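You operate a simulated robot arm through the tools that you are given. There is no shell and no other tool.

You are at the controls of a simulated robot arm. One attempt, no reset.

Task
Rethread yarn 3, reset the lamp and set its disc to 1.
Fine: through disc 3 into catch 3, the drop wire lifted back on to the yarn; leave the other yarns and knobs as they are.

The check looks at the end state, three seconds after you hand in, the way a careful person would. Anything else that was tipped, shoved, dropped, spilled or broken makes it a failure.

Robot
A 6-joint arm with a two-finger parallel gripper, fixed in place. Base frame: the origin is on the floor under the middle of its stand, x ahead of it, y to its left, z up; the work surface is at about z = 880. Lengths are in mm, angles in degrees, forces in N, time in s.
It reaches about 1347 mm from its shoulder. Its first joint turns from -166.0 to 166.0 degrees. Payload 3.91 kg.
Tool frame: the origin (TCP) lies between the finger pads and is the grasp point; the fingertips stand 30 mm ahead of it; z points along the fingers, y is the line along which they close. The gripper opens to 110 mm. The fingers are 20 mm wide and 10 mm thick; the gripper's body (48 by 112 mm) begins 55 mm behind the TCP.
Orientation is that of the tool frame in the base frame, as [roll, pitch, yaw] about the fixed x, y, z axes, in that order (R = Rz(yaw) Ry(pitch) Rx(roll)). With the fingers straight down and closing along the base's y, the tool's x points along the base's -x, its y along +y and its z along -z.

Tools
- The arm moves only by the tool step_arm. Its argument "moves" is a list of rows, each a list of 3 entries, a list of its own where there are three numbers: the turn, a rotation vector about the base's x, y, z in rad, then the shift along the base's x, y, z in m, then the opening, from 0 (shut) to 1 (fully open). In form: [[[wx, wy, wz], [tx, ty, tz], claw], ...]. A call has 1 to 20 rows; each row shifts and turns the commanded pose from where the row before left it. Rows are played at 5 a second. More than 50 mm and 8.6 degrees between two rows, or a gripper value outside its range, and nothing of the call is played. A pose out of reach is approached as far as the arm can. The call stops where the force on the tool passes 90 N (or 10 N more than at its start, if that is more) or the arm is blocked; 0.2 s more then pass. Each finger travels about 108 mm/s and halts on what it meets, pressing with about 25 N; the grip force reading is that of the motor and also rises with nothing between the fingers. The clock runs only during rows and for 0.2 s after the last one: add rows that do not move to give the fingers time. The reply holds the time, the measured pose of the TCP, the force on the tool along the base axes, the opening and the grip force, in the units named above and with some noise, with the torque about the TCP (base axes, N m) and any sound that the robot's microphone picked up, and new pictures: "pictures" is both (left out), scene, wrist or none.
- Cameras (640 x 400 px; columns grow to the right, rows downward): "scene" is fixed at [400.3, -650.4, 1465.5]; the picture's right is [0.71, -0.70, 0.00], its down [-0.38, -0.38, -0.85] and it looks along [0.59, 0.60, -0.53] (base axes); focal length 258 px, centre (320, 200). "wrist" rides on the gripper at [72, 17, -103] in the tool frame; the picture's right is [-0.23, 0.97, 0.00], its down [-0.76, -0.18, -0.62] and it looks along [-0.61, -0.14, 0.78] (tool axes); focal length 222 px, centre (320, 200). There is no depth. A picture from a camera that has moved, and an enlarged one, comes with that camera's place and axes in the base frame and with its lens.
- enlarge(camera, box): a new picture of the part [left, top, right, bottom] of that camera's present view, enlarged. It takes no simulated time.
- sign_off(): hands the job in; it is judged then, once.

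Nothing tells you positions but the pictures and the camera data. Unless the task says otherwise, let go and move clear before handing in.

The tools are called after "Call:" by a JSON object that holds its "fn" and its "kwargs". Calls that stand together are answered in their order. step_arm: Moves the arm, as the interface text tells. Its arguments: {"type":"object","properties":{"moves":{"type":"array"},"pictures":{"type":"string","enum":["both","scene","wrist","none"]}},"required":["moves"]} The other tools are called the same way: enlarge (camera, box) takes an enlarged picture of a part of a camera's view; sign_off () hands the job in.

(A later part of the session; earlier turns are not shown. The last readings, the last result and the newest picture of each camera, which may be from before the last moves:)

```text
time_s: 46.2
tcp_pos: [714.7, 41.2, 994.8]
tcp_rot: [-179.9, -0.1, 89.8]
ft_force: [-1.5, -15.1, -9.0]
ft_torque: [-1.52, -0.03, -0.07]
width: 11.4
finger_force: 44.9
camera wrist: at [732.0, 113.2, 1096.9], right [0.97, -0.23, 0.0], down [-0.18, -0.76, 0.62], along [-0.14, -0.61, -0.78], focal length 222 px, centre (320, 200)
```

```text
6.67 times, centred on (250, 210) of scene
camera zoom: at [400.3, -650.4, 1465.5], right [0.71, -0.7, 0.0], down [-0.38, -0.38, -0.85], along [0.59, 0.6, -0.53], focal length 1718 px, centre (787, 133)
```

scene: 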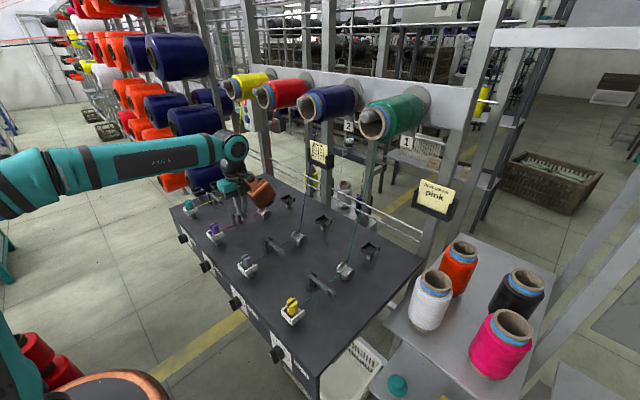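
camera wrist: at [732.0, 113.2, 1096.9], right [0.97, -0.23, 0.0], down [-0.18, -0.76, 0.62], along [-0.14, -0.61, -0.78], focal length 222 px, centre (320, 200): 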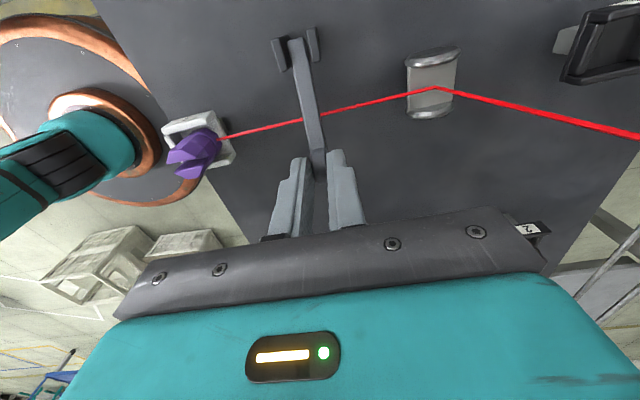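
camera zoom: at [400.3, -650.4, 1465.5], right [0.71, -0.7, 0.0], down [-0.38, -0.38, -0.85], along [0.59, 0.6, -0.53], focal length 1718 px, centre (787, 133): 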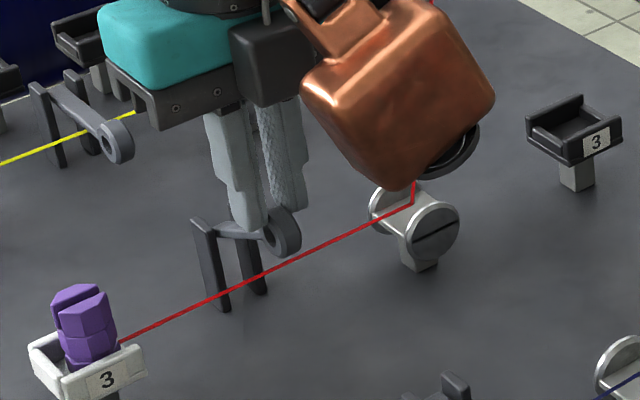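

The arm is up at about 35° with the yarn clearly beneath it. I'll lower it along the arc to just above the yarn and release.

Call:
{"fn": "step_arm", "kwargs": {"moves": [[[0, 0, 0], [0, -0.0038, -0.0057], 0.05], [[0, 0, 0], [0, -0.0033, -0.006], 0.05], [[0, 0, 0], [0, -0.0027, -0.0063], 0.05], [[0, 0, 0], [0, -0.0022, -0.0065], 0.05], [[0, 0, 0], [0, -0.0016, -0.0066], 0.05], [[0, 0, 0], [0, 0, 0], 0.05], [[0, 0, 0], [0, 0, 0], 0.15], [[0, 0, 0], [0, 0, 0], 0.3], [[0, 0, 0], [0, 0, 0], 0.5], [[0, 0, 0], [0, 0, 0], 0.5], [[0, 0, 0], [0, 0, 0], 0.5]], "pictures": "both"}}

Call:
{"fn": "enlarge", "kwargs": {"camera": "wrist", "box": [210, 0, 430, 230]}}

Call:
{"fn": "enlarge", "kwargs": {"camera": "scene", "box": [215, 180, 285, 240]}}

```text
time_s: 48.6
tcp_pos: [714.9, 27.8, 963.9]
tcp_rot: [-179.9, -0.1, 89.9]
ft_force: [0.3, 1.6, -0.1]
ft_torque: [0.01, 0.03, 0.01]
width: 54.9
finger_force: 0.1
camera wrist: at [731.7, 100.4, 1065.6], right [0.97, -0.23, 0.0], down [-0.18, -0.76, 0.62], along [-0.14, -0.61, -0.78], focal length 222 px, centre (320, 200)
```

scene: 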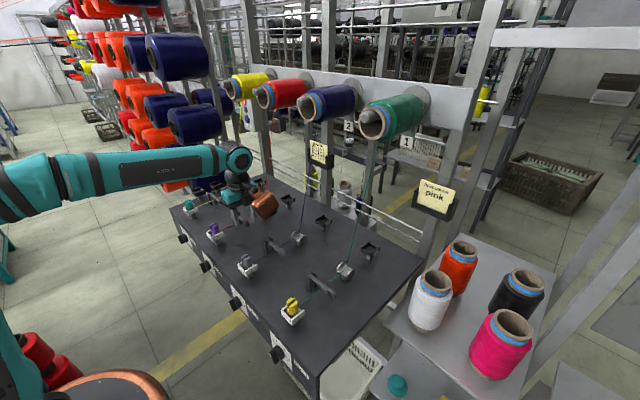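
wrist: 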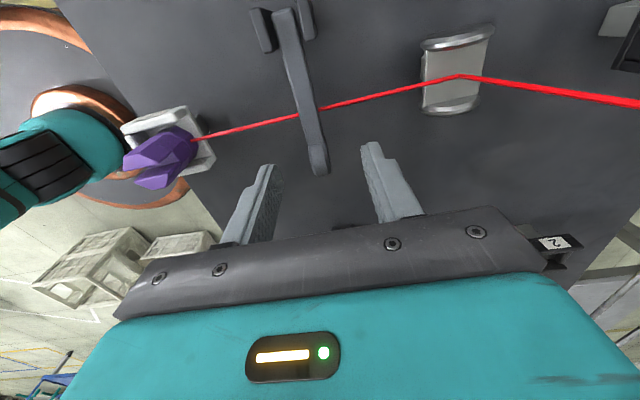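

```text
1.74 times, centred on (320, 115) of wrist
camera zoom: at [731.7, 100.4, 1065.6], right [0.97, -0.23, 0.0], down [-0.18, -0.76, 0.62], along [-0.14, -0.61, -0.78], focal length 386 px, centre (320, 348)
```

zoom: 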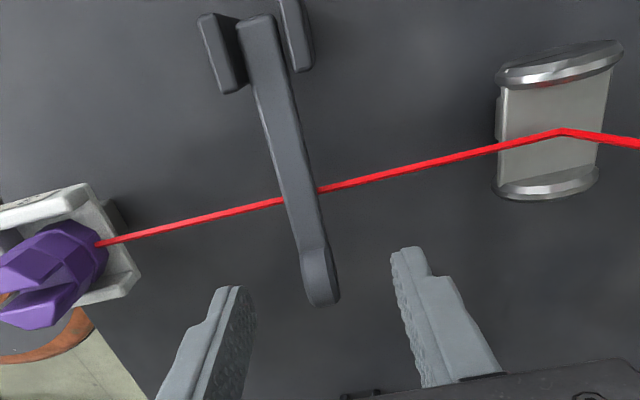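

```text
6.67 times, centred on (250, 210) of scene
camera zoom: at [400.3, -650.4, 1465.5], right [0.71, -0.7, 0.0], down [-0.38, -0.38, -0.85], along [0.59, 0.6, -0.53], focal length 1718 px, centre (787, 133)
```

zoom: 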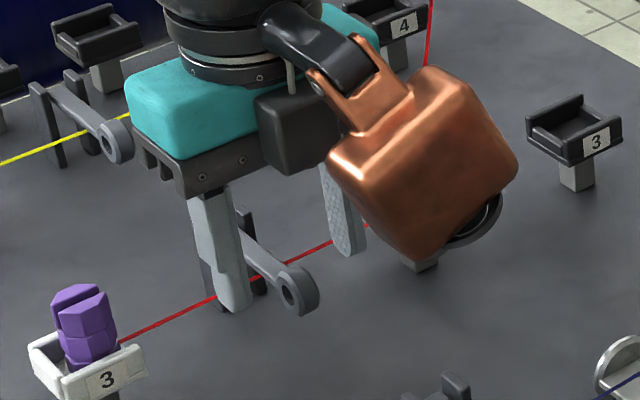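

The drop wire now rests on top of the yarn, like the other lanes. I'll rise clear and go round to the front of the table to look at the disc 3 dial.

Call:
{"fn": "step_arm", "kwargs": {"moves": [[[0, 0, 0], [0, 0, 0.04], 0.6], [[0, 0, 0], [0, 0, 0.045], 0.6], [[0, 0, 0], [0, 0, 0.045], 0.6], [[0, 0, 0.131], [-0.02, 0.003, 0.01], 0.6], [[0, 0, 0.131], [-0.02, 0.003, 0], 0.6], [[0, 0, 0.131], [-0.02, 0.003, 0], 0.6], [[0, 0, 0.131], [-0.02, 0.003, 0], 0.6], [[0, 0, 0.131], [-0.02, 0.003, 0], 0.6], [[0, 0, 0.131], [-0.02, 0.003, 0], 0.6], [[0, 0, 0.131], [-0.02, 0.003, 0], 0.6], [[0, 0, 0.131], [-0.02, 0.003, 0], 0.6], [[0, 0, 0.131], [-0.02, 0.003, 0], 0.6], [[0, 0, 0.131], [-0.02, 0.003, 0], 0.6], [[0, 0, 0.131], [-0.02, 0.003, 0], 0.6], [[0, 0, 0.131], [-0.015, 0, 0], 0.6], [[0, 0, 0], [0, 0, 0], 0.6]], "pictures": "both"}}

Call:
{"fn": "enlarge", "kwargs": {"camera": "scene", "box": [190, 170, 300, 260]}}

```text
time_s: 52.0
tcp_pos: [478.6, 62.2, 1102.6]
tcp_rot: [-179.9, -0.2, -180.0]
ft_force: [0.9, 0.4, -0.4]
ft_torque: [0.04, 0.03, 0.02]
width: 66.0
finger_force: 0.1
camera wrist: at [406.5, 78.2, 1205.3], right [0.23, 0.97, 0.0], down [0.76, -0.18, 0.62], along [0.61, -0.14, -0.78], focal length 222 px, centre (320, 200)
```

scene: 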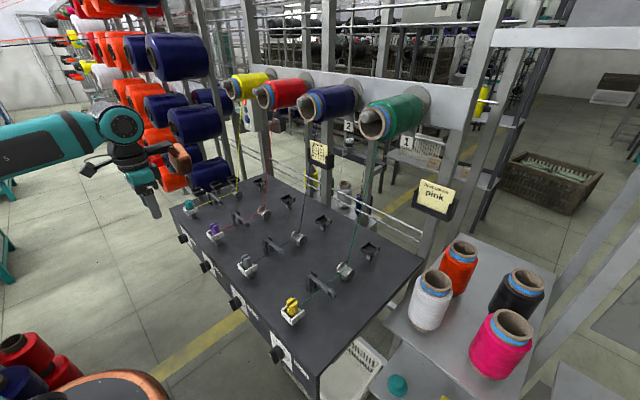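
wrist: 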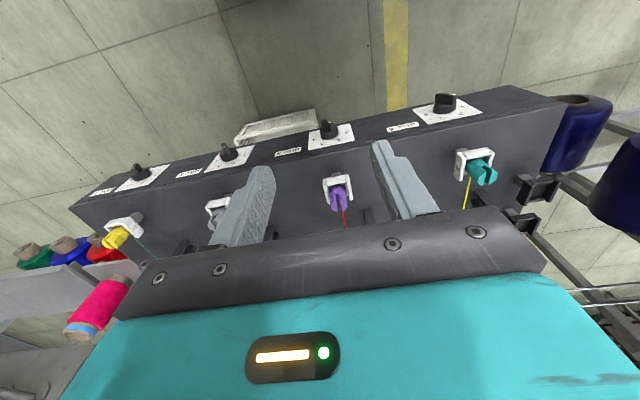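

```text
4.44 times, centred on (245, 215) of scene
camera zoom: at [400.3, -650.4, 1465.5], right [0.71, -0.7, 0.0], down [-0.38, -0.38, -0.85], along [0.59, 0.6, -0.53], focal length 1145 px, centre (653, 133)
```

zoom: 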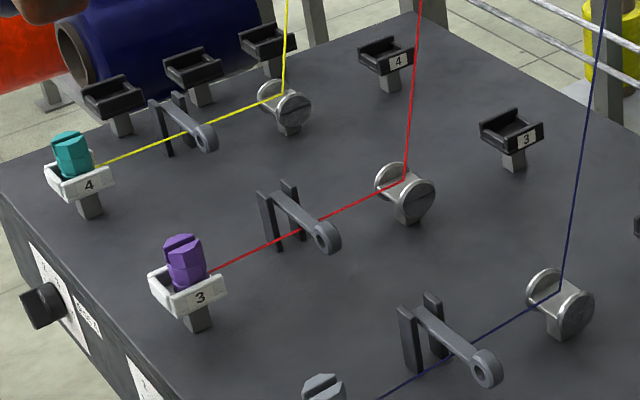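

Lane 3 now matches the other lanes. The dials are in view on the front face, so I'll enlarge them.

Call:
{"fn": "enlarge", "kwargs": {"camera": "wrist", "box": [270, 90, 380, 170]}}

Call:
{"fn": "enlarge", "kwargs": {"camera": "wrist", "box": [380, 70, 500, 150]}}

Call:
{"fn": "enlarge", "kwargs": {"camera": "wrist", "box": [170, 120, 290, 200]}}

```text
5.00 times, centred on (325, 130) of wrist
camera zoom: at [406.5, 78.2, 1205.3], right [0.23, 0.97, 0.0], down [0.76, -0.18, 0.62], along [0.61, -0.14, -0.78], focal length 1111 px, centre (295, 550)
```

zoom: 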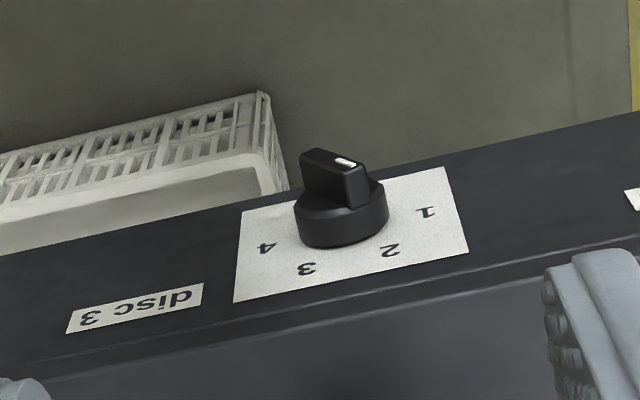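

```text
5.00 times, centred on (440, 110) of wrist
camera zoom: at [406.5, 78.2, 1205.3], right [0.23, 0.97, 0.0], down [0.76, -0.18, 0.62], along [0.61, -0.14, -0.78], focal length 1111 px, centre (-280, 650)
```

zoom: 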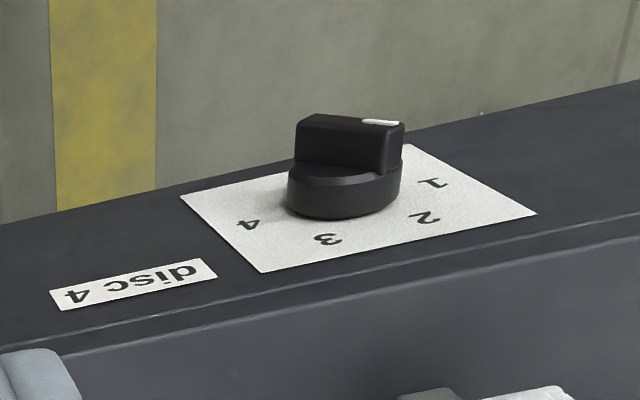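

```text
5.00 times, centred on (230, 160) of wrist
camera zoom: at [406.5, 78.2, 1205.3], right [0.23, 0.97, 0.0], down [0.76, -0.18, 0.62], along [0.61, -0.14, -0.78], focal length 1111 px, centre (770, 400)
```

zoom: 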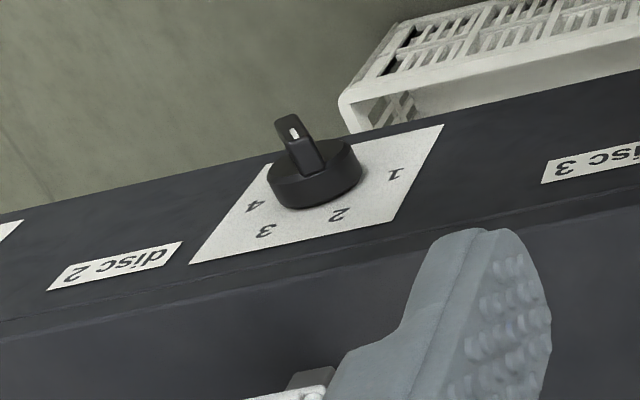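

The dials carry 1–4, with 1 on the +y side, and the white mark on the knob bar is the pointer. I'll tilt forward and descend in front of the table for a frontal view.

Call:
{"fn": "step_arm", "kwargs": {"moves": [[[0, -0.131, 0], [-0.008, 0, -0.03], 0.6], [[0, -0.131, 0], [-0.008, 0, -0.03], 0.6], [[0, -0.131, 0], [-0.008, 0, -0.03], 0.6], [[0, -0.131, 0], [-0.008, 0, -0.03], 0.6], [[0, -0.131, 0], [-0.008, 0, -0.03], 0.6], [[0, -0.131, 0], [-0.008, 0, -0.03], 0.6], [[0, 0, 0], [0, 0, -0.035], 0.6], [[0, 0, 0], [0, 0, -0.035], 0.6], [[0, 0, 0], [0, 0, -0.035], 0.6], [[0, 0, 0], [0, 0, 0], 0.6]], "pictures": "both"}}

Call:
{"fn": "enlarge", "kwargs": {"camera": "wrist", "box": [220, 40, 420, 200]}}

```text
time_s: 54.2
tcp_pos: [440.4, 64.5, 832.4]
tcp_rot: [-179.9, 44.8, -180.0]
ft_force: [-0.1, 0.1, 0.3]
ft_torque: [-0.03, -0.02, 0.01]
width: 66.2
finger_force: 0.1
out of reach, approached as far as the arm can: row 9
camera wrist: at [316.0, 81.3, 853.3], right [0.16, 0.97, 0.16], down [0.1, -0.18, 0.98], along [0.98, -0.14, -0.13], focal length 222 px, centre (320, 200)
```

scene: 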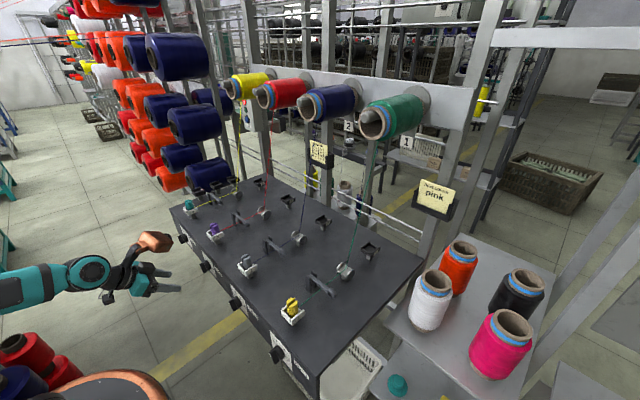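
wrist: 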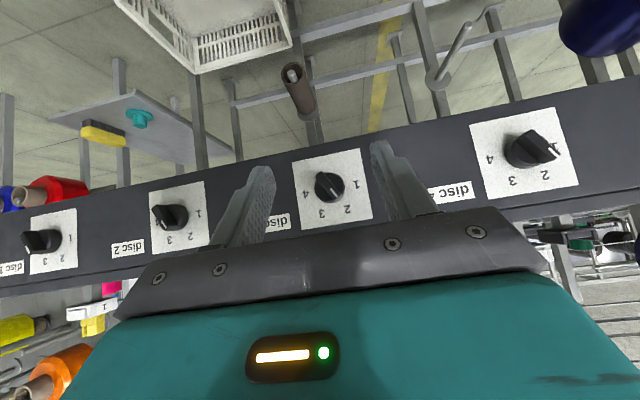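

```text
2.50 times, centred on (320, 120) of wrist
camera zoom: at [316.0, 81.3, 853.3], right [0.16, 0.97, 0.16], down [0.1, -0.18, 0.98], along [0.98, -0.14, -0.13], focal length 555 px, centre (320, 400)
```

zoom: 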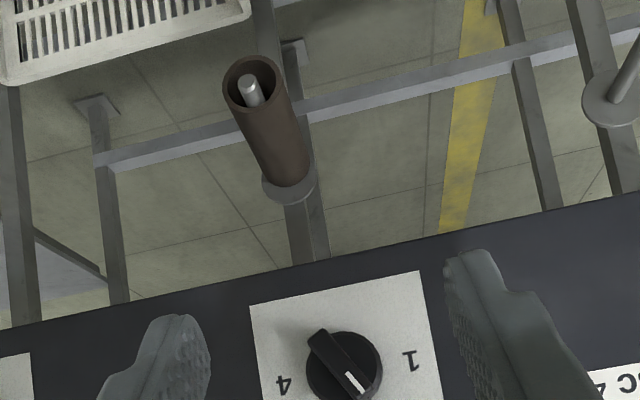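

The dial is now seen nearly head-on, so I'll enlarge each one.

Call:
{"fn": "enlarge", "kwargs": {"camera": "wrist", "box": [285, 140, 385, 240]}}

Call:
{"fn": "enlarge", "kwargs": {"camera": "wrist", "box": [460, 100, 590, 210]}}

Call:
{"fn": "enlarge", "kwargs": {"camera": "wrist", "box": [0, 170, 220, 290]}}

```text
4.00 times, centred on (335, 190) of wrist
camera zoom: at [316.0, 81.3, 853.3], right [0.16, 0.97, 0.16], down [0.1, -0.18, 0.98], along [0.98, -0.14, -0.13], focal length 888 px, centre (260, 240)
```

zoom: 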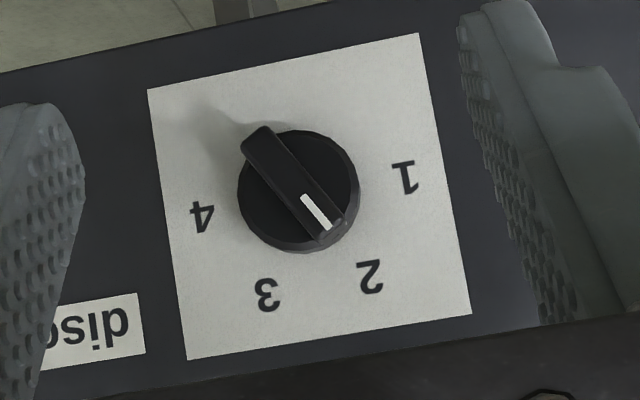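

```text
3.64 times, centred on (525, 155) of wrist
camera zoom: at [316.0, 81.3, 853.3], right [0.16, 0.97, 0.16], down [0.1, -0.18, 0.98], along [0.98, -0.14, -0.13], focal length 808 px, centre (-426, 364)
```

zoom: 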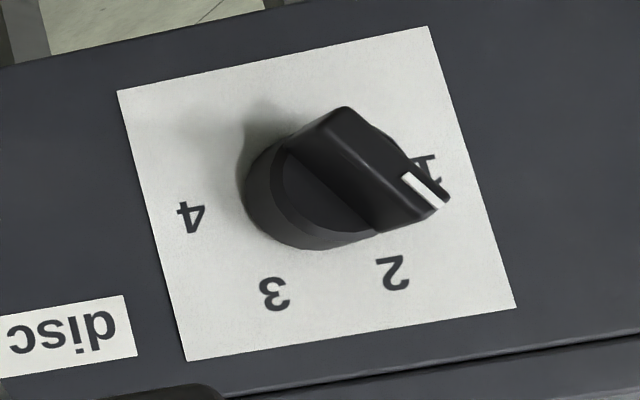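

```text
2.91 times, centred on (110, 230) of wrist
camera zoom: at [316.0, 81.3, 853.3], right [0.16, 0.97, 0.16], down [0.1, -0.18, 0.98], along [0.98, -0.14, -0.13], focal length 646 px, centre (931, 113)
```

zoom: 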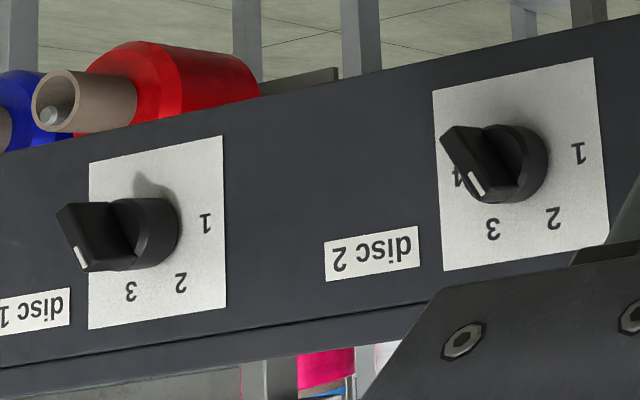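

Knob 3 points at 2, and its axis is at about (571, 58, 811). Position 1 is 60° around, toward +y, with positions spaced 60° apart. I'll orient the gripper to straddle the knob bar, staying 50 mm back first.

Call:
{"fn": "step_arm", "kwargs": {"moves": [[[0, 0, 0], [0.02, 0.004, 0.01], 0.5], [[-0.1041, -0.0518, 0.0139], [0.01, 0.002, 0.005], 0.5], [[-0.1041, -0.0518, 0.0139], [0.005, 0.002, 0.002], 0.5], [[-0.1041, -0.0518, 0.0139], [0.005, 0.002, 0.002], 0.4], [[-0.1041, -0.0518, 0.0139], [0.005, 0.002, 0], 0.4], [[-0.1041, -0.0518, 0.0139], [0.004, 0.001, 0], 0.4], [[0, 0, 0], [0, 0, 0], 0.4]], "pictures": "both"}}

Call:
{"fn": "enlarge", "kwargs": {"camera": "wrist", "box": [230, 80, 410, 240]}}

Call:
{"fn": "enlarge", "kwargs": {"camera": "scene", "box": [80, 200, 260, 340]}}

```text
time_s: 55.8
tcp_pos: [493.3, 77.4, 856.2]
tcp_rot: [-130.9, 48.6, -139.2]
ft_force: [-1.5, 0.3, -0.3]
ft_torque: [-0.04, 0.01, 0.02]
width: 43.7
finger_force: 0.1
out of reach, approached as far as the arm can: row 6
camera wrist: at [367.2, 87.0, 835.5], right [0.11, 0.94, -0.32], down [-0.16, 0.33, 0.93], along [0.98, -0.06, 0.19], focal length 222 px, centre (320, 200)
```

scene: 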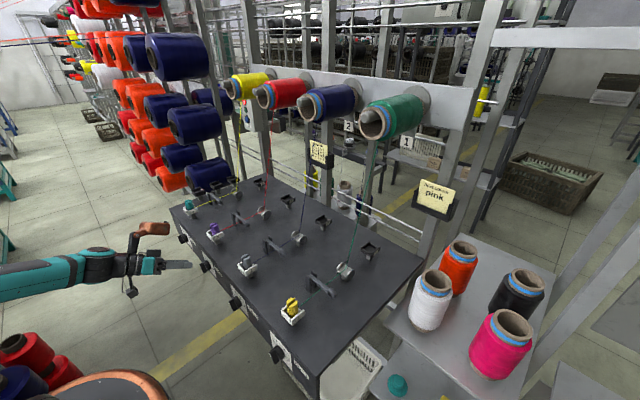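
wrist: 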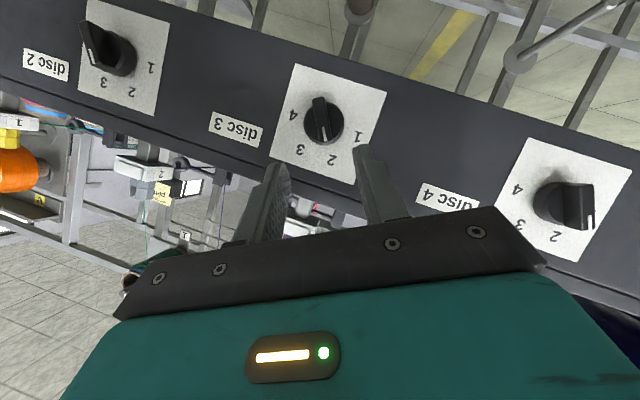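

```text
2.50 times, centred on (320, 160) of wrist
camera zoom: at [367.2, 87.0, 835.5], right [0.11, 0.94, -0.32], down [-0.16, 0.33, 0.93], along [0.98, -0.06, 0.19], focal length 555 px, centre (320, 300)
```

zoom: 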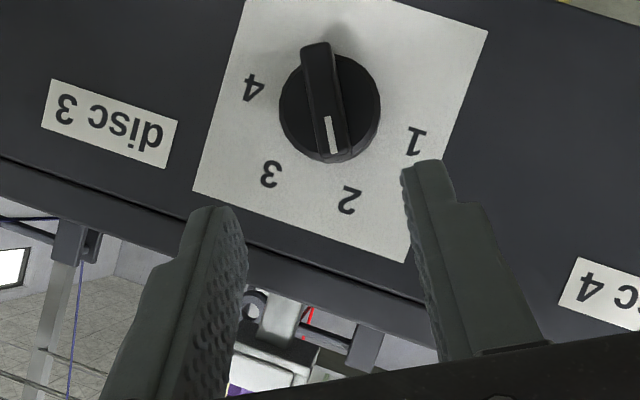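

```text
2.86 times, centred on (170, 270) of scene
camera zoom: at [400.3, -650.4, 1465.5], right [0.71, -0.7, 0.0], down [-0.38, -0.38, -0.85], along [0.59, 0.6, -0.53], focal length 736 px, centre (749, 0)
```

zoom: 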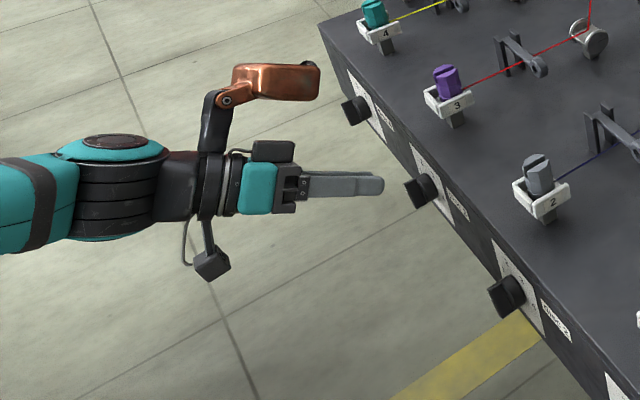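

The tool orientation now matches the knob bar. I'll move in part way and re-read the pose, because the last pose was limited by reach.

Call:
{"fn": "step_arm", "kwargs": {"moves": [[[0, 0, 0], [0.01, -0.003, 0], 0.4], [[0, 0, 0], [0.008, -0.003, 0], 0.4], [[0, 0, 0], [0, 0, 0], 0.4], [[0, 0, 0], [0, 0, 0], 0.4]], "pictures": "wrist"}}

Call:
{"fn": "enlarge", "kwargs": {"camera": "wrist", "box": [230, 80, 410, 240]}}

```text
time_s: 56.8
tcp_pos: [510.8, 72.7, 854.0]
tcp_rot: [-130.7, 48.7, -138.9]
ft_force: [0.1, 0.6, 0.6]
ft_torque: [-0.04, 0.0, 0.0]
width: 44.1
finger_force: 0.0
camera wrist: at [385.0, 80.9, 835.0], right [0.11, 0.94, -0.32], down [-0.16, 0.33, 0.93], along [0.98, -0.05, 0.19], focal length 222 px, centre (320, 200)
```

wrist: 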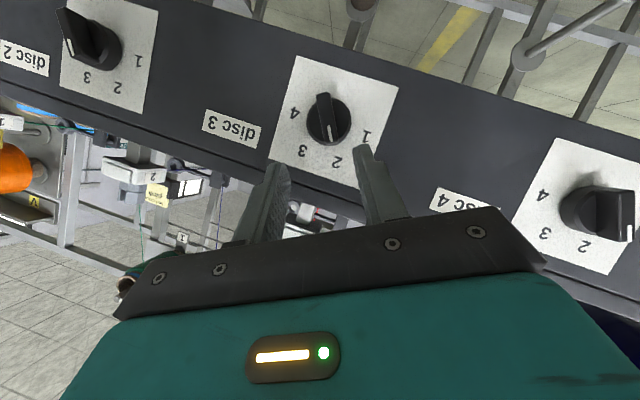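

```text
2.50 times, centred on (320, 160) of wrist
camera zoom: at [385.0, 80.9, 835.0], right [0.11, 0.94, -0.32], down [-0.16, 0.33, 0.93], along [0.98, -0.05, 0.19], focal length 555 px, centre (320, 300)
```

zoom: 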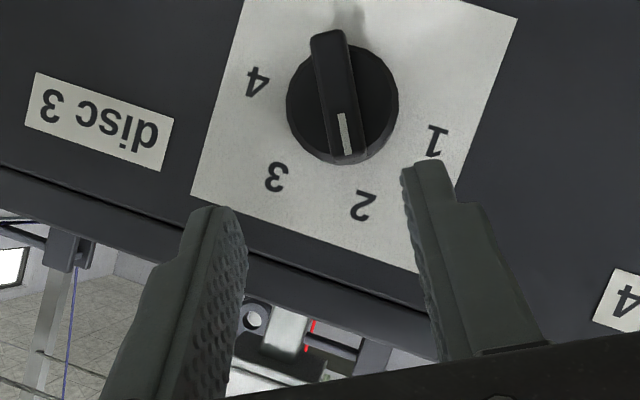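

Call:
{"fn": "step_arm", "kwargs": {"moves": [[[0, 0, 0], [0.0022, 0.004, -0.0117], 0.4], [[0, 0, 0], [0.0048, -0.0049, -0.0084], 0.4], [[0, 0, 0], [0, 0, 0], 0.4], [[0, 0, 0], [0, 0, 0], 0.4]], "pictures": "both"}}

Call:
{"fn": "enlarge", "kwargs": {"camera": "wrist", "box": [230, 60, 410, 220]}}

Call:
{"fn": "enlarge", "kwargs": {"camera": "scene", "box": [130, 220, 250, 300]}}

```text
time_s: 57.8
tcp_pos: [519.5, 71.2, 834.7]
tcp_rot: [-130.8, 48.8, -139.0]
ft_force: [-0.3, -0.5, 0.0]
ft_torque: [0.02, 0.01, 0.02]
width: 43.8
finger_force: 0.1
camera wrist: at [392.8, 80.1, 815.3], right [0.11, 0.94, -0.32], down [-0.16, 0.33, 0.93], along [0.98, -0.06, 0.19], focal length 222 px, centre (320, 200)
```

scene: 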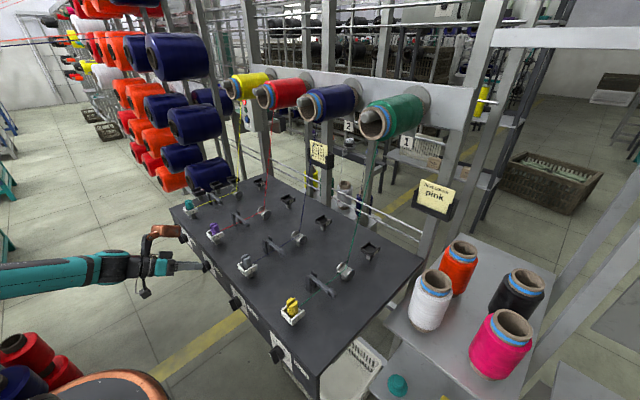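
wrist: 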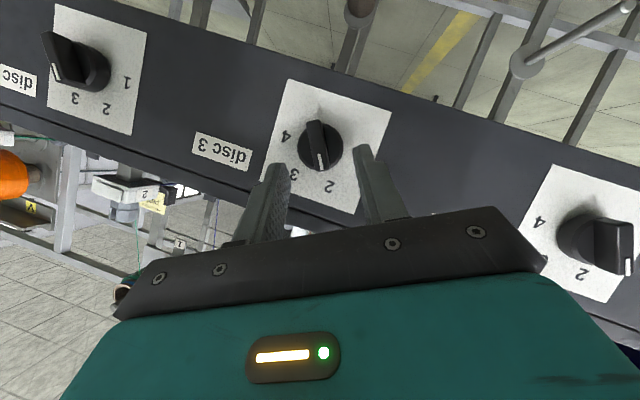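

```text
2.50 times, centred on (320, 140) of wrist
camera zoom: at [392.8, 80.1, 815.3], right [0.11, 0.94, -0.32], down [-0.16, 0.33, 0.93], along [0.98, -0.06, 0.19], focal length 555 px, centre (320, 350)
```

zoom: 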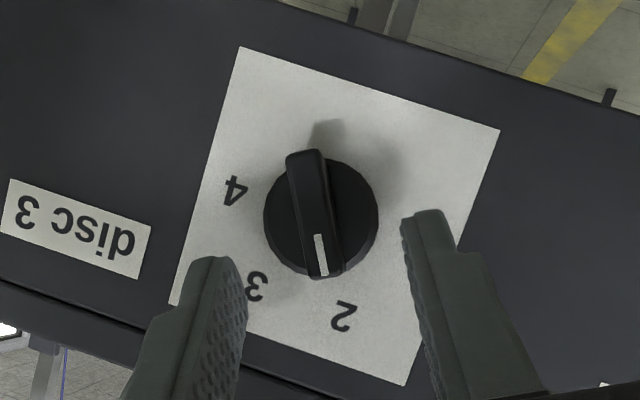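

```text
5.00 times, centred on (190, 260) of scene
camera zoom: at [400.3, -650.4, 1465.5], right [0.71, -0.7, 0.0], down [-0.38, -0.38, -0.85], along [0.59, 0.6, -0.53], focal length 1288 px, centre (970, -100)
```

zoom: 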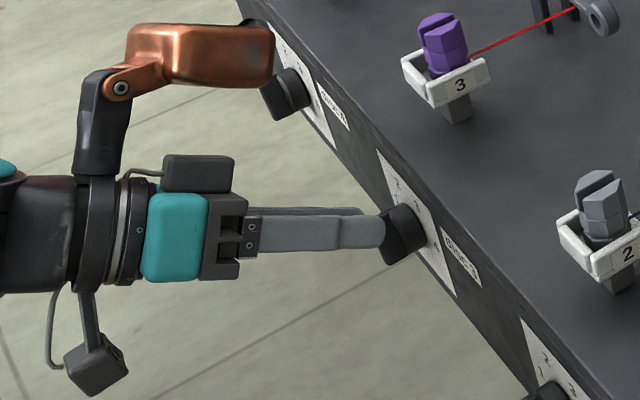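

The bar lies within 1 mm of the finger centre plane. I'll advance the last 12 mm so the fingertips straddle the bar.

Call:
{"fn": "step_arm", "kwargs": {"moves": [[[0, 0, 0], [0.003, -0.003, -0.0062], 0.4], [[0, 0, 0], [0.003, -0.003, -0.0062], 0.4], [[0, 0, 0], [0, 0, 0], 0.4], [[0, 0, 0], [0, 0, 0], 0.4]], "pictures": "both"}}

Call:
{"fn": "enlarge", "kwargs": {"camera": "wrist", "box": [230, 60, 410, 220]}}

Call:
{"fn": "enlarge", "kwargs": {"camera": "scene", "box": [150, 220, 250, 290]}}

```text
time_s: 58.8
tcp_pos: [528.3, 66.6, 825.4]
tcp_rot: [-130.9, 48.6, -139.1]
ft_force: [-0.1, 0.3, -0.3]
ft_torque: [0.0, -0.01, 0.0]
width: 44.1
finger_force: 0.1
out of reach, approached as far as the arm can: row 2
camera wrist: at [402.5, 75.9, 806.8], right [0.11, 0.94, -0.32], down [-0.16, 0.33, 0.93], along [0.98, -0.06, 0.19], focal length 222 px, centre (320, 200)
```

scene: 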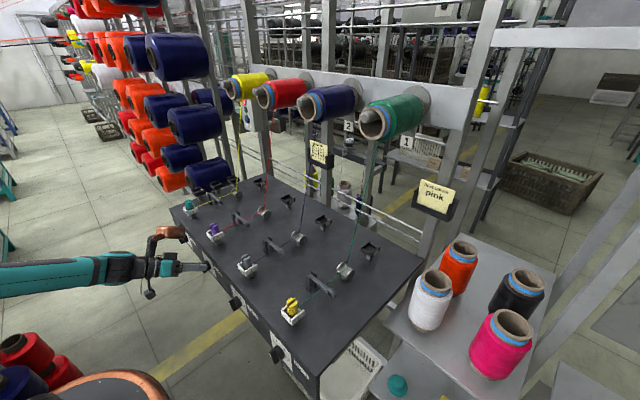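
wrist: 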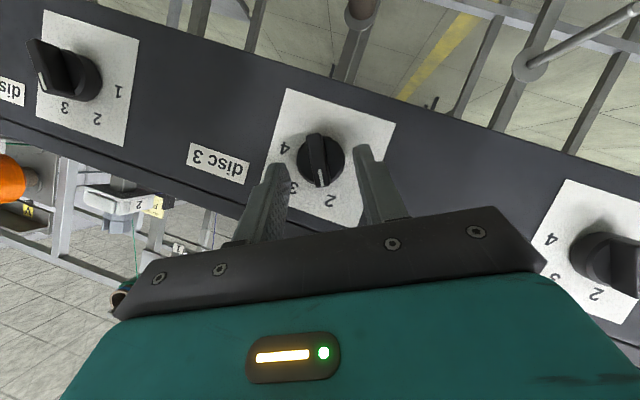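

```text
2.50 times, centred on (320, 140) of wrist
camera zoom: at [402.5, 75.9, 806.8], right [0.11, 0.94, -0.32], down [-0.16, 0.33, 0.93], along [0.98, -0.06, 0.19], focal length 555 px, centre (320, 350)
```

zoom: 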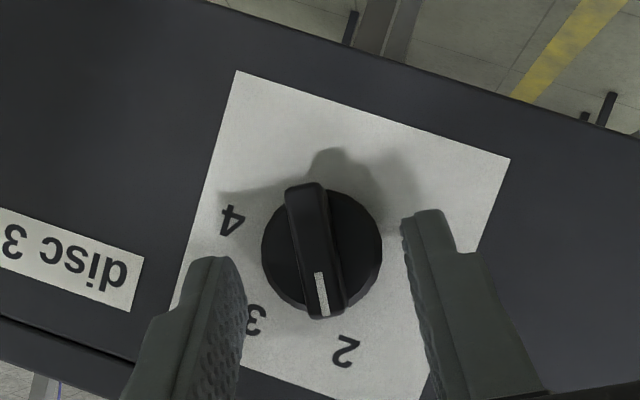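

```text
5.71 times, centred on (200, 255) of scene
camera zoom: at [400.3, -650.4, 1465.5], right [0.71, -0.7, 0.0], down [-0.38, -0.38, -0.85], along [0.59, 0.6, -0.53], focal length 1472 px, centre (1006, -114)
```

zoom: 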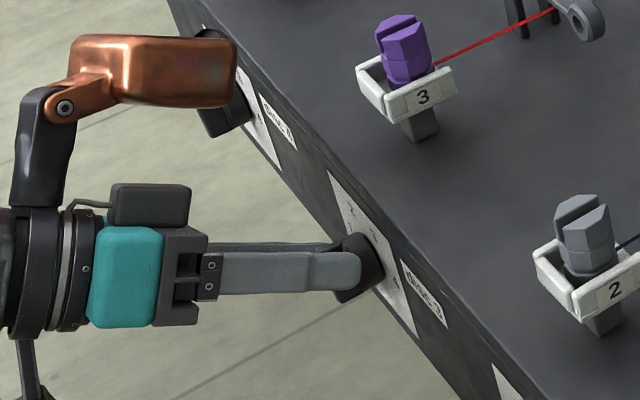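

The reach limit prevents turning the knob fully in this posture, because the wrist would be too close to the robot's base. Instead I'll back out in the plane of the bar, then use the closed fingertips from above to push the pointer end round to position 1.

Call:
{"fn": "step_arm", "kwargs": {"moves": [[[0, 0, 0], [-0.0055, 0.0102, 0.0178], 0.4], [[0, 0, 0], [-0.0055, 0.0102, 0.0178], 0.4], [[0, 0, 0], [-0.0055, 0.0102, 0.0178], 0.4], [[0, 0, 0], [-0.0055, 0.0102, 0.0178], 0.4], [[0.1041, 0.0518, -0.0139], [-0.005, 0, 0.01], 0.4], [[0.1041, 0.0518, -0.0139], [0, -0.01, 0.005], 0.2], [[0.1041, 0.0518, -0.0139], [0, -0.01, 0], 0.0], [[0.1041, 0.0518, -0.0139], [0, -0.01, 0], 0.0], [[0.1041, 0.0518, -0.0139], [0, -0.01, 0], 0.0], [[0, -0.089, 0], [0, -0.01, 0], 0.0], [[0, -0.089, 0], [0, 0, 0], 0.0], [[0, 0, 0], [0, 0, 0], 0.0]], "pictures": "both"}}

Call:
{"fn": "enlarge", "kwargs": {"camera": "wrist", "box": [230, 60, 410, 220]}}

Call:
{"fn": "enlarge", "kwargs": {"camera": "scene", "box": [120, 190, 250, 290]}}

```text
time_s: 61.4
tcp_pos: [502.0, 58.6, 911.9]
tcp_rot: [-180.0, 55.3, 179.9]
ft_force: [0.0, -0.7, 0.4]
ft_torque: [-0.03, -0.05, 0.02]
width: 0.1
finger_force: 25.2
camera wrist: at [374.6, 75.0, 910.7], right [0.13, 0.97, 0.19], down [-0.08, -0.18, 0.98], along [0.99, -0.14, 0.05], focal length 222 px, centre (320, 200)
```

scene: 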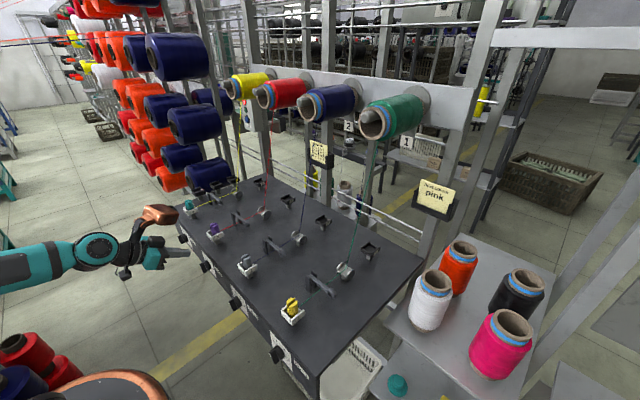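
wrist: 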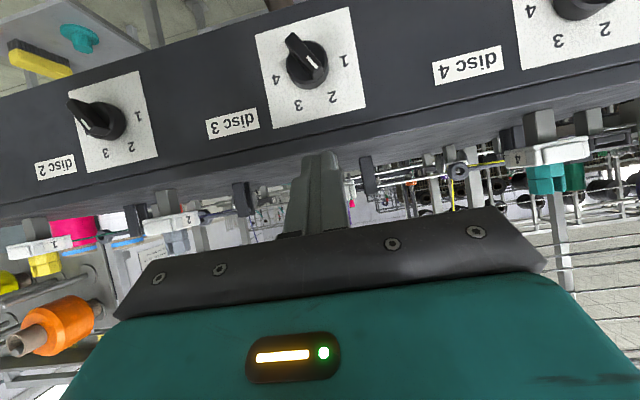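

```text
2.50 times, centred on (320, 140) of wrist
camera zoom: at [374.6, 75.0, 910.7], right [0.13, 0.97, 0.19], down [-0.08, -0.18, 0.98], along [0.99, -0.14, 0.05], focal length 555 px, centre (320, 350)
```

zoom: 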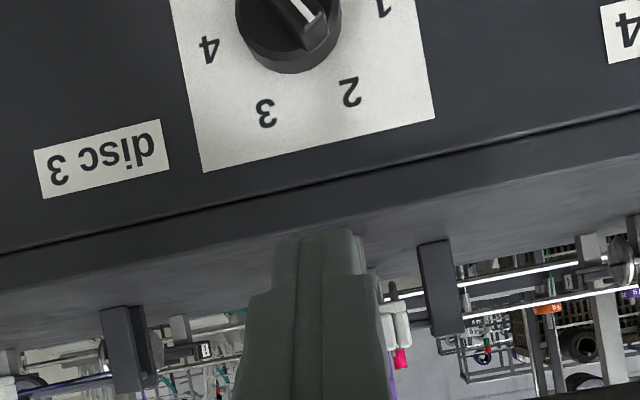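

```text
4.00 times, centred on (185, 240) of scene
camera zoom: at [400.3, -650.4, 1465.5], right [0.71, -0.7, 0.0], down [-0.38, -0.38, -0.85], along [0.59, 0.6, -0.53], focal length 1031 px, centre (860, 40)
```

zoom: 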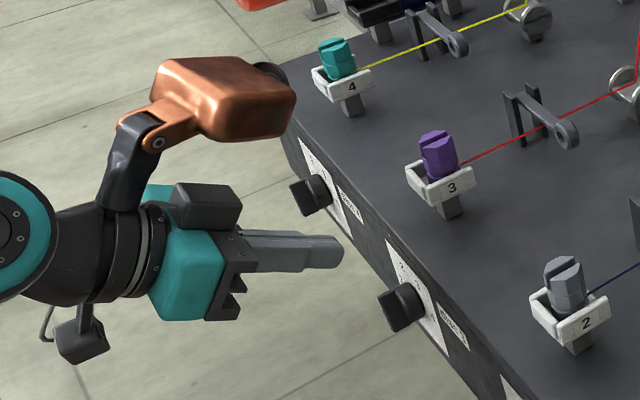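

I see knob 3 still on 2, and the closed fingertips are ready. I'll bring the tip beside the pointer end, on its −y/upper side, with a small gap.

Call:
{"fn": "step_arm", "kwargs": {"moves": [[[0, 0, 0], [0, -0.0097, -0.022], 0.0], [[0, 0, 0], [0.0135, 0, -0.019], 0.0], [[0, 0, 0], [0.0137, 0, -0.0185], 0.0], [[0, 0, 0], [0, 0, 0], 0.0], [[0, 0, 0], [0, 0, 0], 0.0]], "pictures": "both"}}

Call:
{"fn": "enlarge", "kwargs": {"camera": "wrist", "box": [250, 60, 410, 220]}}

Call:
{"fn": "enlarge", "kwargs": {"camera": "scene", "box": [180, 230, 240, 290]}}

```text
time_s: 62.6
tcp_pos: [528.8, 48.9, 852.1]
tcp_rot: [-180.0, 55.1, 179.9]
ft_force: [0.5, 0.2, -0.5]
ft_torque: [0.01, 0.01, -0.01]
width: 0.0
finger_force: 24.9
camera wrist: at [401.9, 65.5, 851.1], right [0.13, 0.97, 0.19], down [-0.08, -0.18, 0.98], along [0.99, -0.14, 0.05], focal length 222 px, centre (320, 200)
```

scene: 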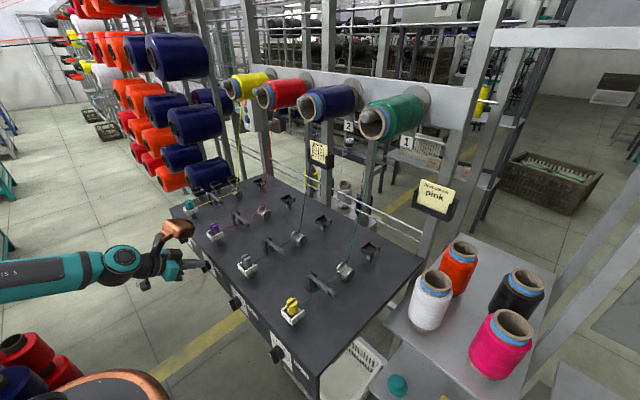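
wrist: 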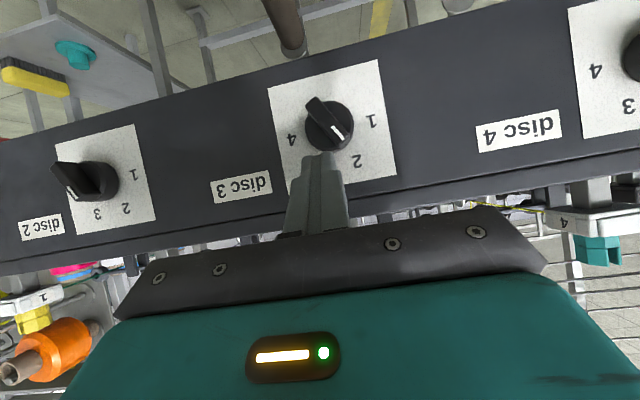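

```text
2.50 times, centred on (330, 140) of wrist
camera zoom: at [401.9, 65.5, 851.1], right [0.13, 0.97, 0.19], down [-0.08, -0.18, 0.98], along [0.99, -0.14, 0.05], focal length 555 px, centre (295, 350)
```

zoom: 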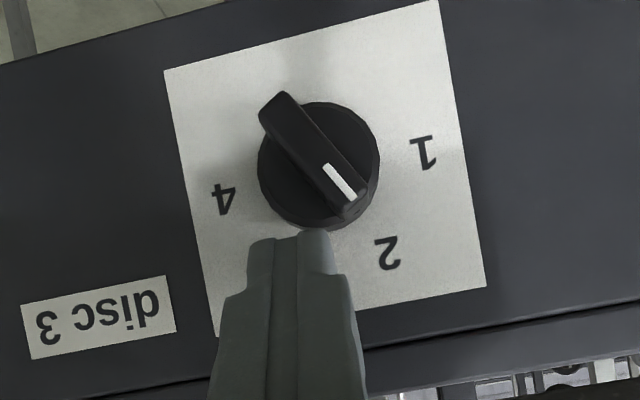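

```text
6.67 times, centred on (210, 260) of scene
camera zoom: at [400.3, -650.4, 1465.5], right [0.71, -0.7, 0.0], down [-0.38, -0.38, -0.85], along [0.59, 0.6, -0.53], focal length 1718 px, centre (1053, -200)
```

zoom: 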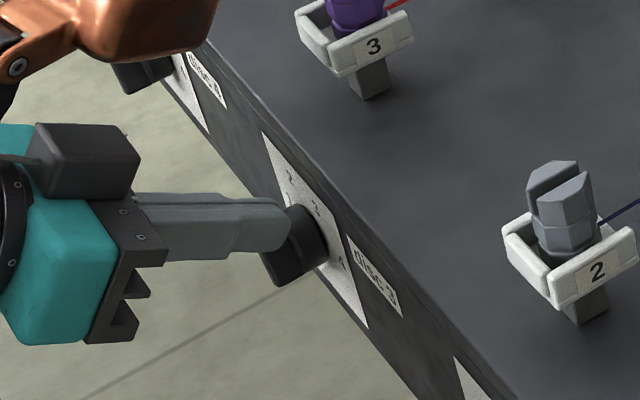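

The tip sits just above and beside the pointer. I'll lower slightly, then push in an arc toward +y and down, to about halfway first.

Call:
{"fn": "step_arm", "kwargs": {"moves": [[[0, 0, 0], [0, 0, -0.0046], 0.0], [[0, 0, 0], [0, 0.0026, -0.0002], 0.0], [[0, 0, 0], [0, 0.0039, -0.0004], 0.0], [[0, 0, 0], [0, 0.0038, -0.0015], 0.0], [[0, 0, 0], [0, 0, 0], 0.0]], "pictures": "both"}}

Call:
{"fn": "enlarge", "kwargs": {"camera": "wrist", "box": [250, 60, 410, 220]}}

```text
time_s: 63.8
tcp_pos: [529.4, 58.2, 845.8]
tcp_rot: [-180.0, 55.1, 179.9]
ft_force: [0.0, -0.3, 1.5]
ft_torque: [0.0, -0.02, 0.01]
width: 0.1
finger_force: 25.1
camera wrist: at [402.1, 75.4, 844.4], right [0.13, 0.97, 0.19], down [-0.08, -0.18, 0.98], along [0.99, -0.14, 0.05], focal length 222 px, centre (320, 200)
```

scene: 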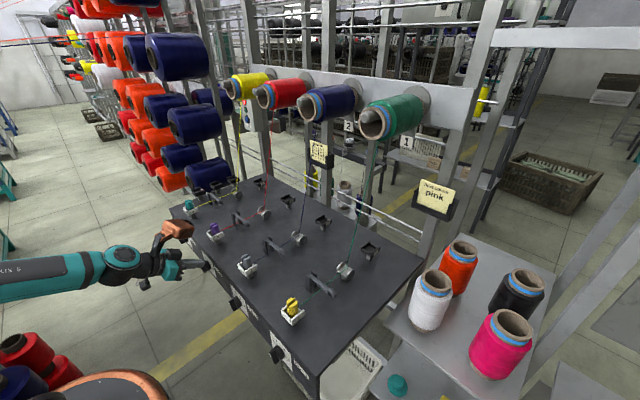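
wrist: 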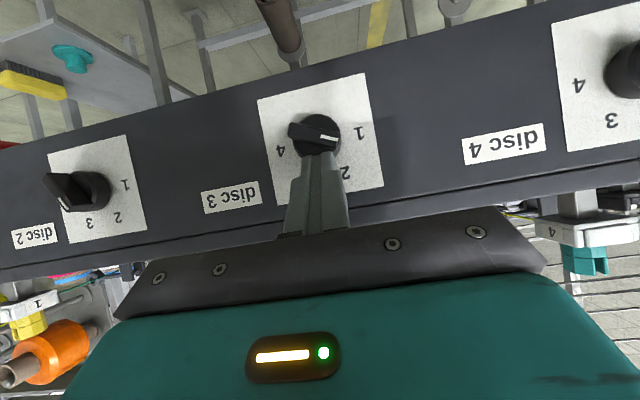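

```text
2.50 times, centred on (330, 140) of wrist
camera zoom: at [402.1, 75.4, 844.4], right [0.13, 0.97, 0.19], down [-0.08, -0.18, 0.98], along [0.99, -0.14, 0.05], focal length 555 px, centre (295, 350)
```

zoom: 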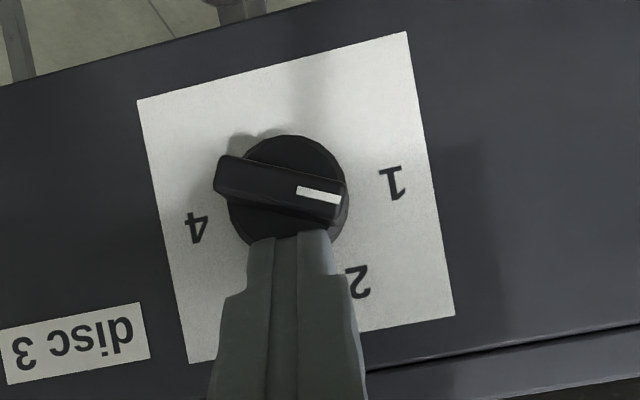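

It turns as predicted, and the pointer is now about 29° from position 1. I'll continue the arc to bring it level.

Call:
{"fn": "step_arm", "kwargs": {"moves": [[[0, 0, 0], [0, 0.0032, -0.0023], 0.0], [[0, 0, 0], [0, 0.0025, -0.0029], 0.0], [[0, 0, 0], [0, 0, 0], 0.0], [[0, 0, 0], [0, 0, 0], 0.0]], "pictures": "wrist"}}

Call:
{"fn": "enlarge", "kwargs": {"camera": "wrist", "box": [240, 60, 400, 220]}}

```text
time_s: 64.8
tcp_pos: [527.8, 65.1, 842.0]
tcp_rot: [-180.0, 55.3, 179.8]
ft_force: [-7.0, -11.1, 23.1]
ft_torque: [-0.24, -0.52, -0.3]
width: 0.0
finger_force: 25.4
camera wrist: at [401.5, 80.7, 840.3], right [0.13, 0.97, 0.19], down [-0.08, -0.18, 0.98], along [0.99, -0.14, 0.05], focal length 222 px, centre (320, 200)
```

wrist: 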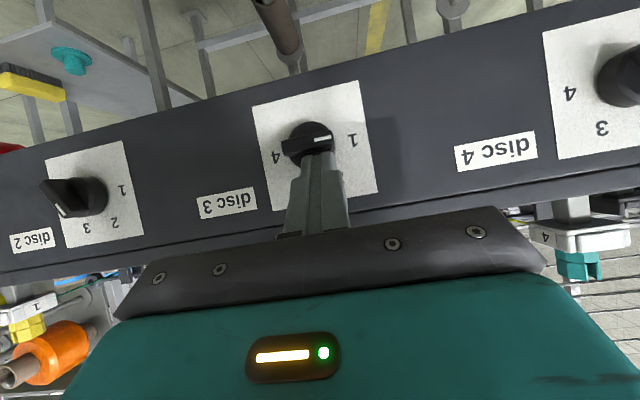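

```text
2.50 times, centred on (320, 140) of wrist
camera zoom: at [401.5, 80.7, 840.3], right [0.13, 0.97, 0.19], down [-0.08, -0.18, 0.98], along [0.99, -0.14, 0.05], focal length 555 px, centre (320, 350)
```

zoom: 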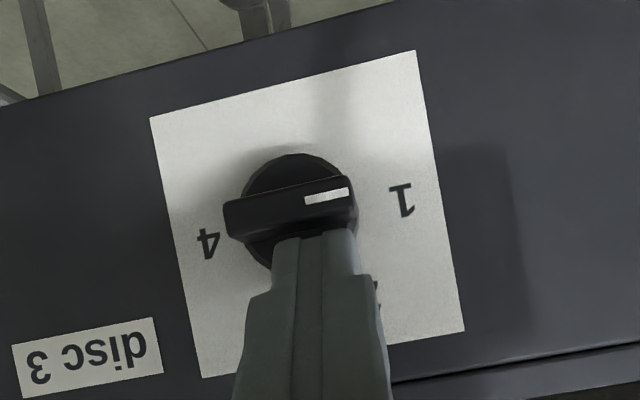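

The pointer is aligned with 1, and a 23 N reaction suggests the end stop. I'll lift off, back away and verify.

Call:
{"fn": "step_arm", "kwargs": {"moves": [[[0, 0, 0], [0, 0, 0.006], 0.0], [[0, 0, 0], [-0.012, -0.005, 0.02], 0.0], [[0, 0, 0], [-0.02, -0.005, 0.03], 0.0], [[0, 0, 0], [-0.01, 0, 0.03], 0.0], [[0, 0, 0], [0, 0, 0], 0.0]], "pictures": "both"}}

Call:
{"fn": "enlarge", "kwargs": {"camera": "wrist", "box": [240, 0, 400, 160]}}

Call:
{"fn": "enlarge", "kwargs": {"camera": "scene", "box": [180, 190, 300, 290]}}

```text
time_s: 66.0
tcp_pos: [487.2, 53.6, 928.1]
tcp_rot: [-180.0, 55.2, 180.0]
ft_force: [-0.6, -0.3, 0.9]
ft_torque: [0.02, -0.01, 0.03]
width: 0.0
finger_force: 25.0
camera wrist: at [360.0, 70.7, 926.0], right [0.13, 0.97, 0.19], down [-0.08, -0.18, 0.98], along [0.99, -0.14, 0.05], focal length 222 px, centre (320, 200)
```

scene: 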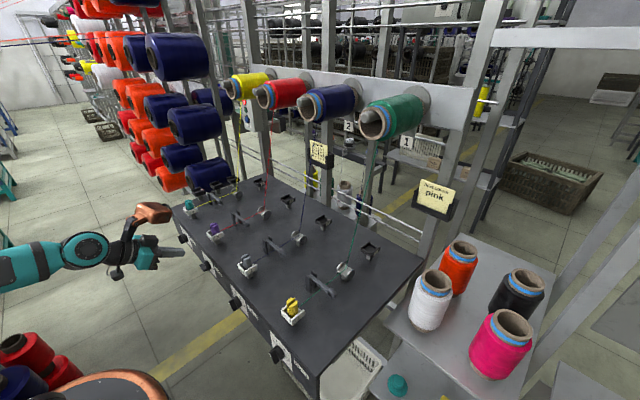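
wrist: 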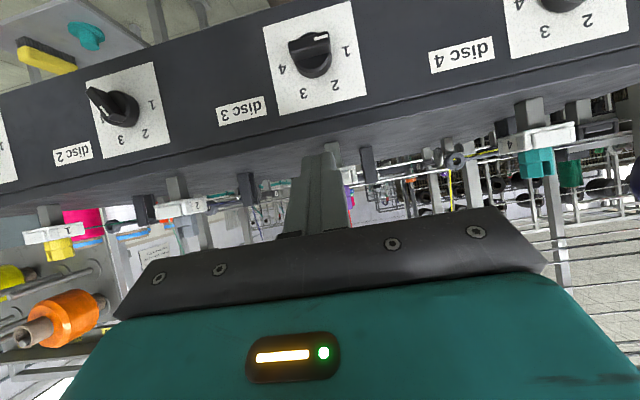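

```text
2.50 times, centred on (320, 80) of wrist
camera zoom: at [360.0, 70.7, 926.0], right [0.13, 0.97, 0.19], down [-0.08, -0.18, 0.98], along [0.99, -0.14, 0.05], focal length 555 px, centre (320, 500)
```

zoom: 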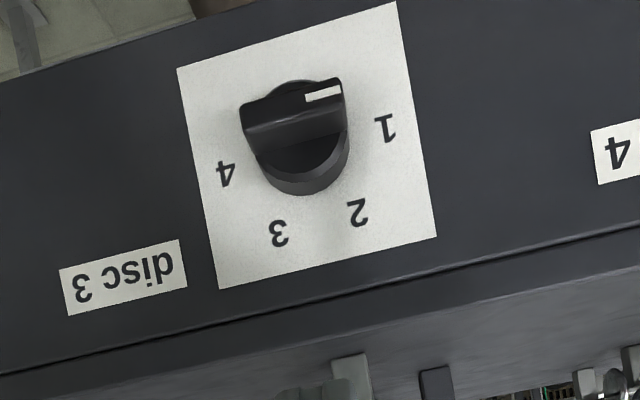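

```text
4.00 times, centred on (240, 240) of scene
camera zoom: at [400.3, -650.4, 1465.5], right [0.71, -0.7, 0.0], down [-0.38, -0.38, -0.85], along [0.59, 0.6, -0.53], focal length 1031 px, centre (640, 40)
```

zoom: 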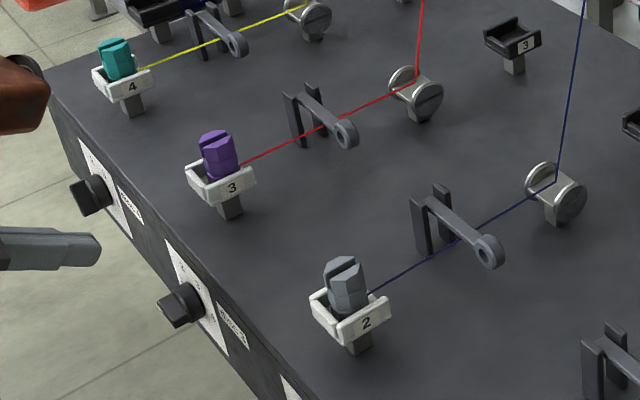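

The knob reads 1. I'll zoom in to measure how exact that is.

Call:
{"fn": "enlarge", "kwargs": {"camera": "wrist", "box": [280, 20, 350, 90]}}

Call:
{"fn": "enlarge", "kwargs": {"camera": "wrist", "box": [500, 0, 620, 70]}}

```text
5.71 times, centred on (315, 55) of wrist
camera zoom: at [360.0, 70.7, 926.0], right [0.13, 0.97, 0.19], down [-0.08, -0.18, 0.98], along [0.99, -0.14, 0.05], focal length 1269 px, centre (349, 1029)
```

zoom: 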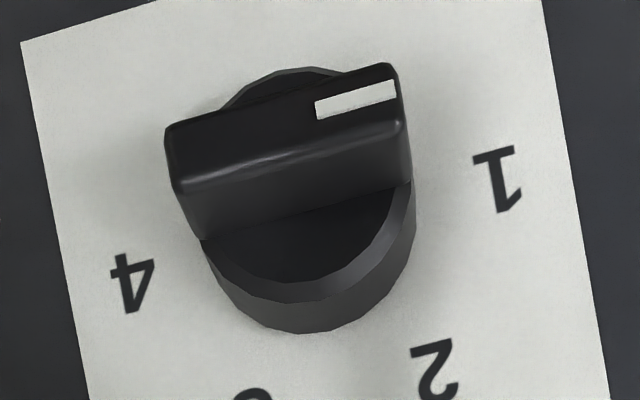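

```text
5.33 times, centred on (560, 35) of wrist
camera zoom: at [360.0, 70.7, 926.0], right [0.13, 0.97, 0.19], down [-0.08, -0.18, 0.98], along [0.99, -0.14, 0.05], focal length 1185 px, centre (-960, 1080)
```

zoom: 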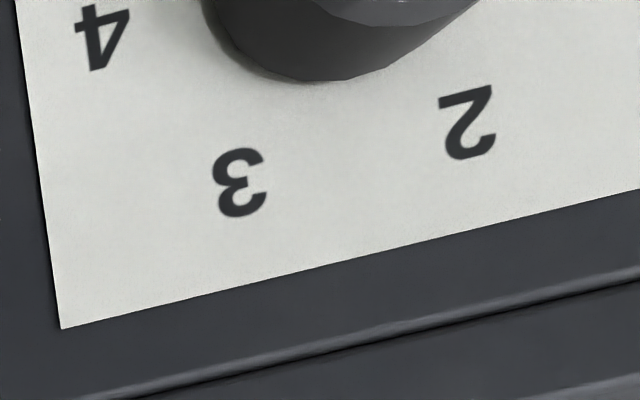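

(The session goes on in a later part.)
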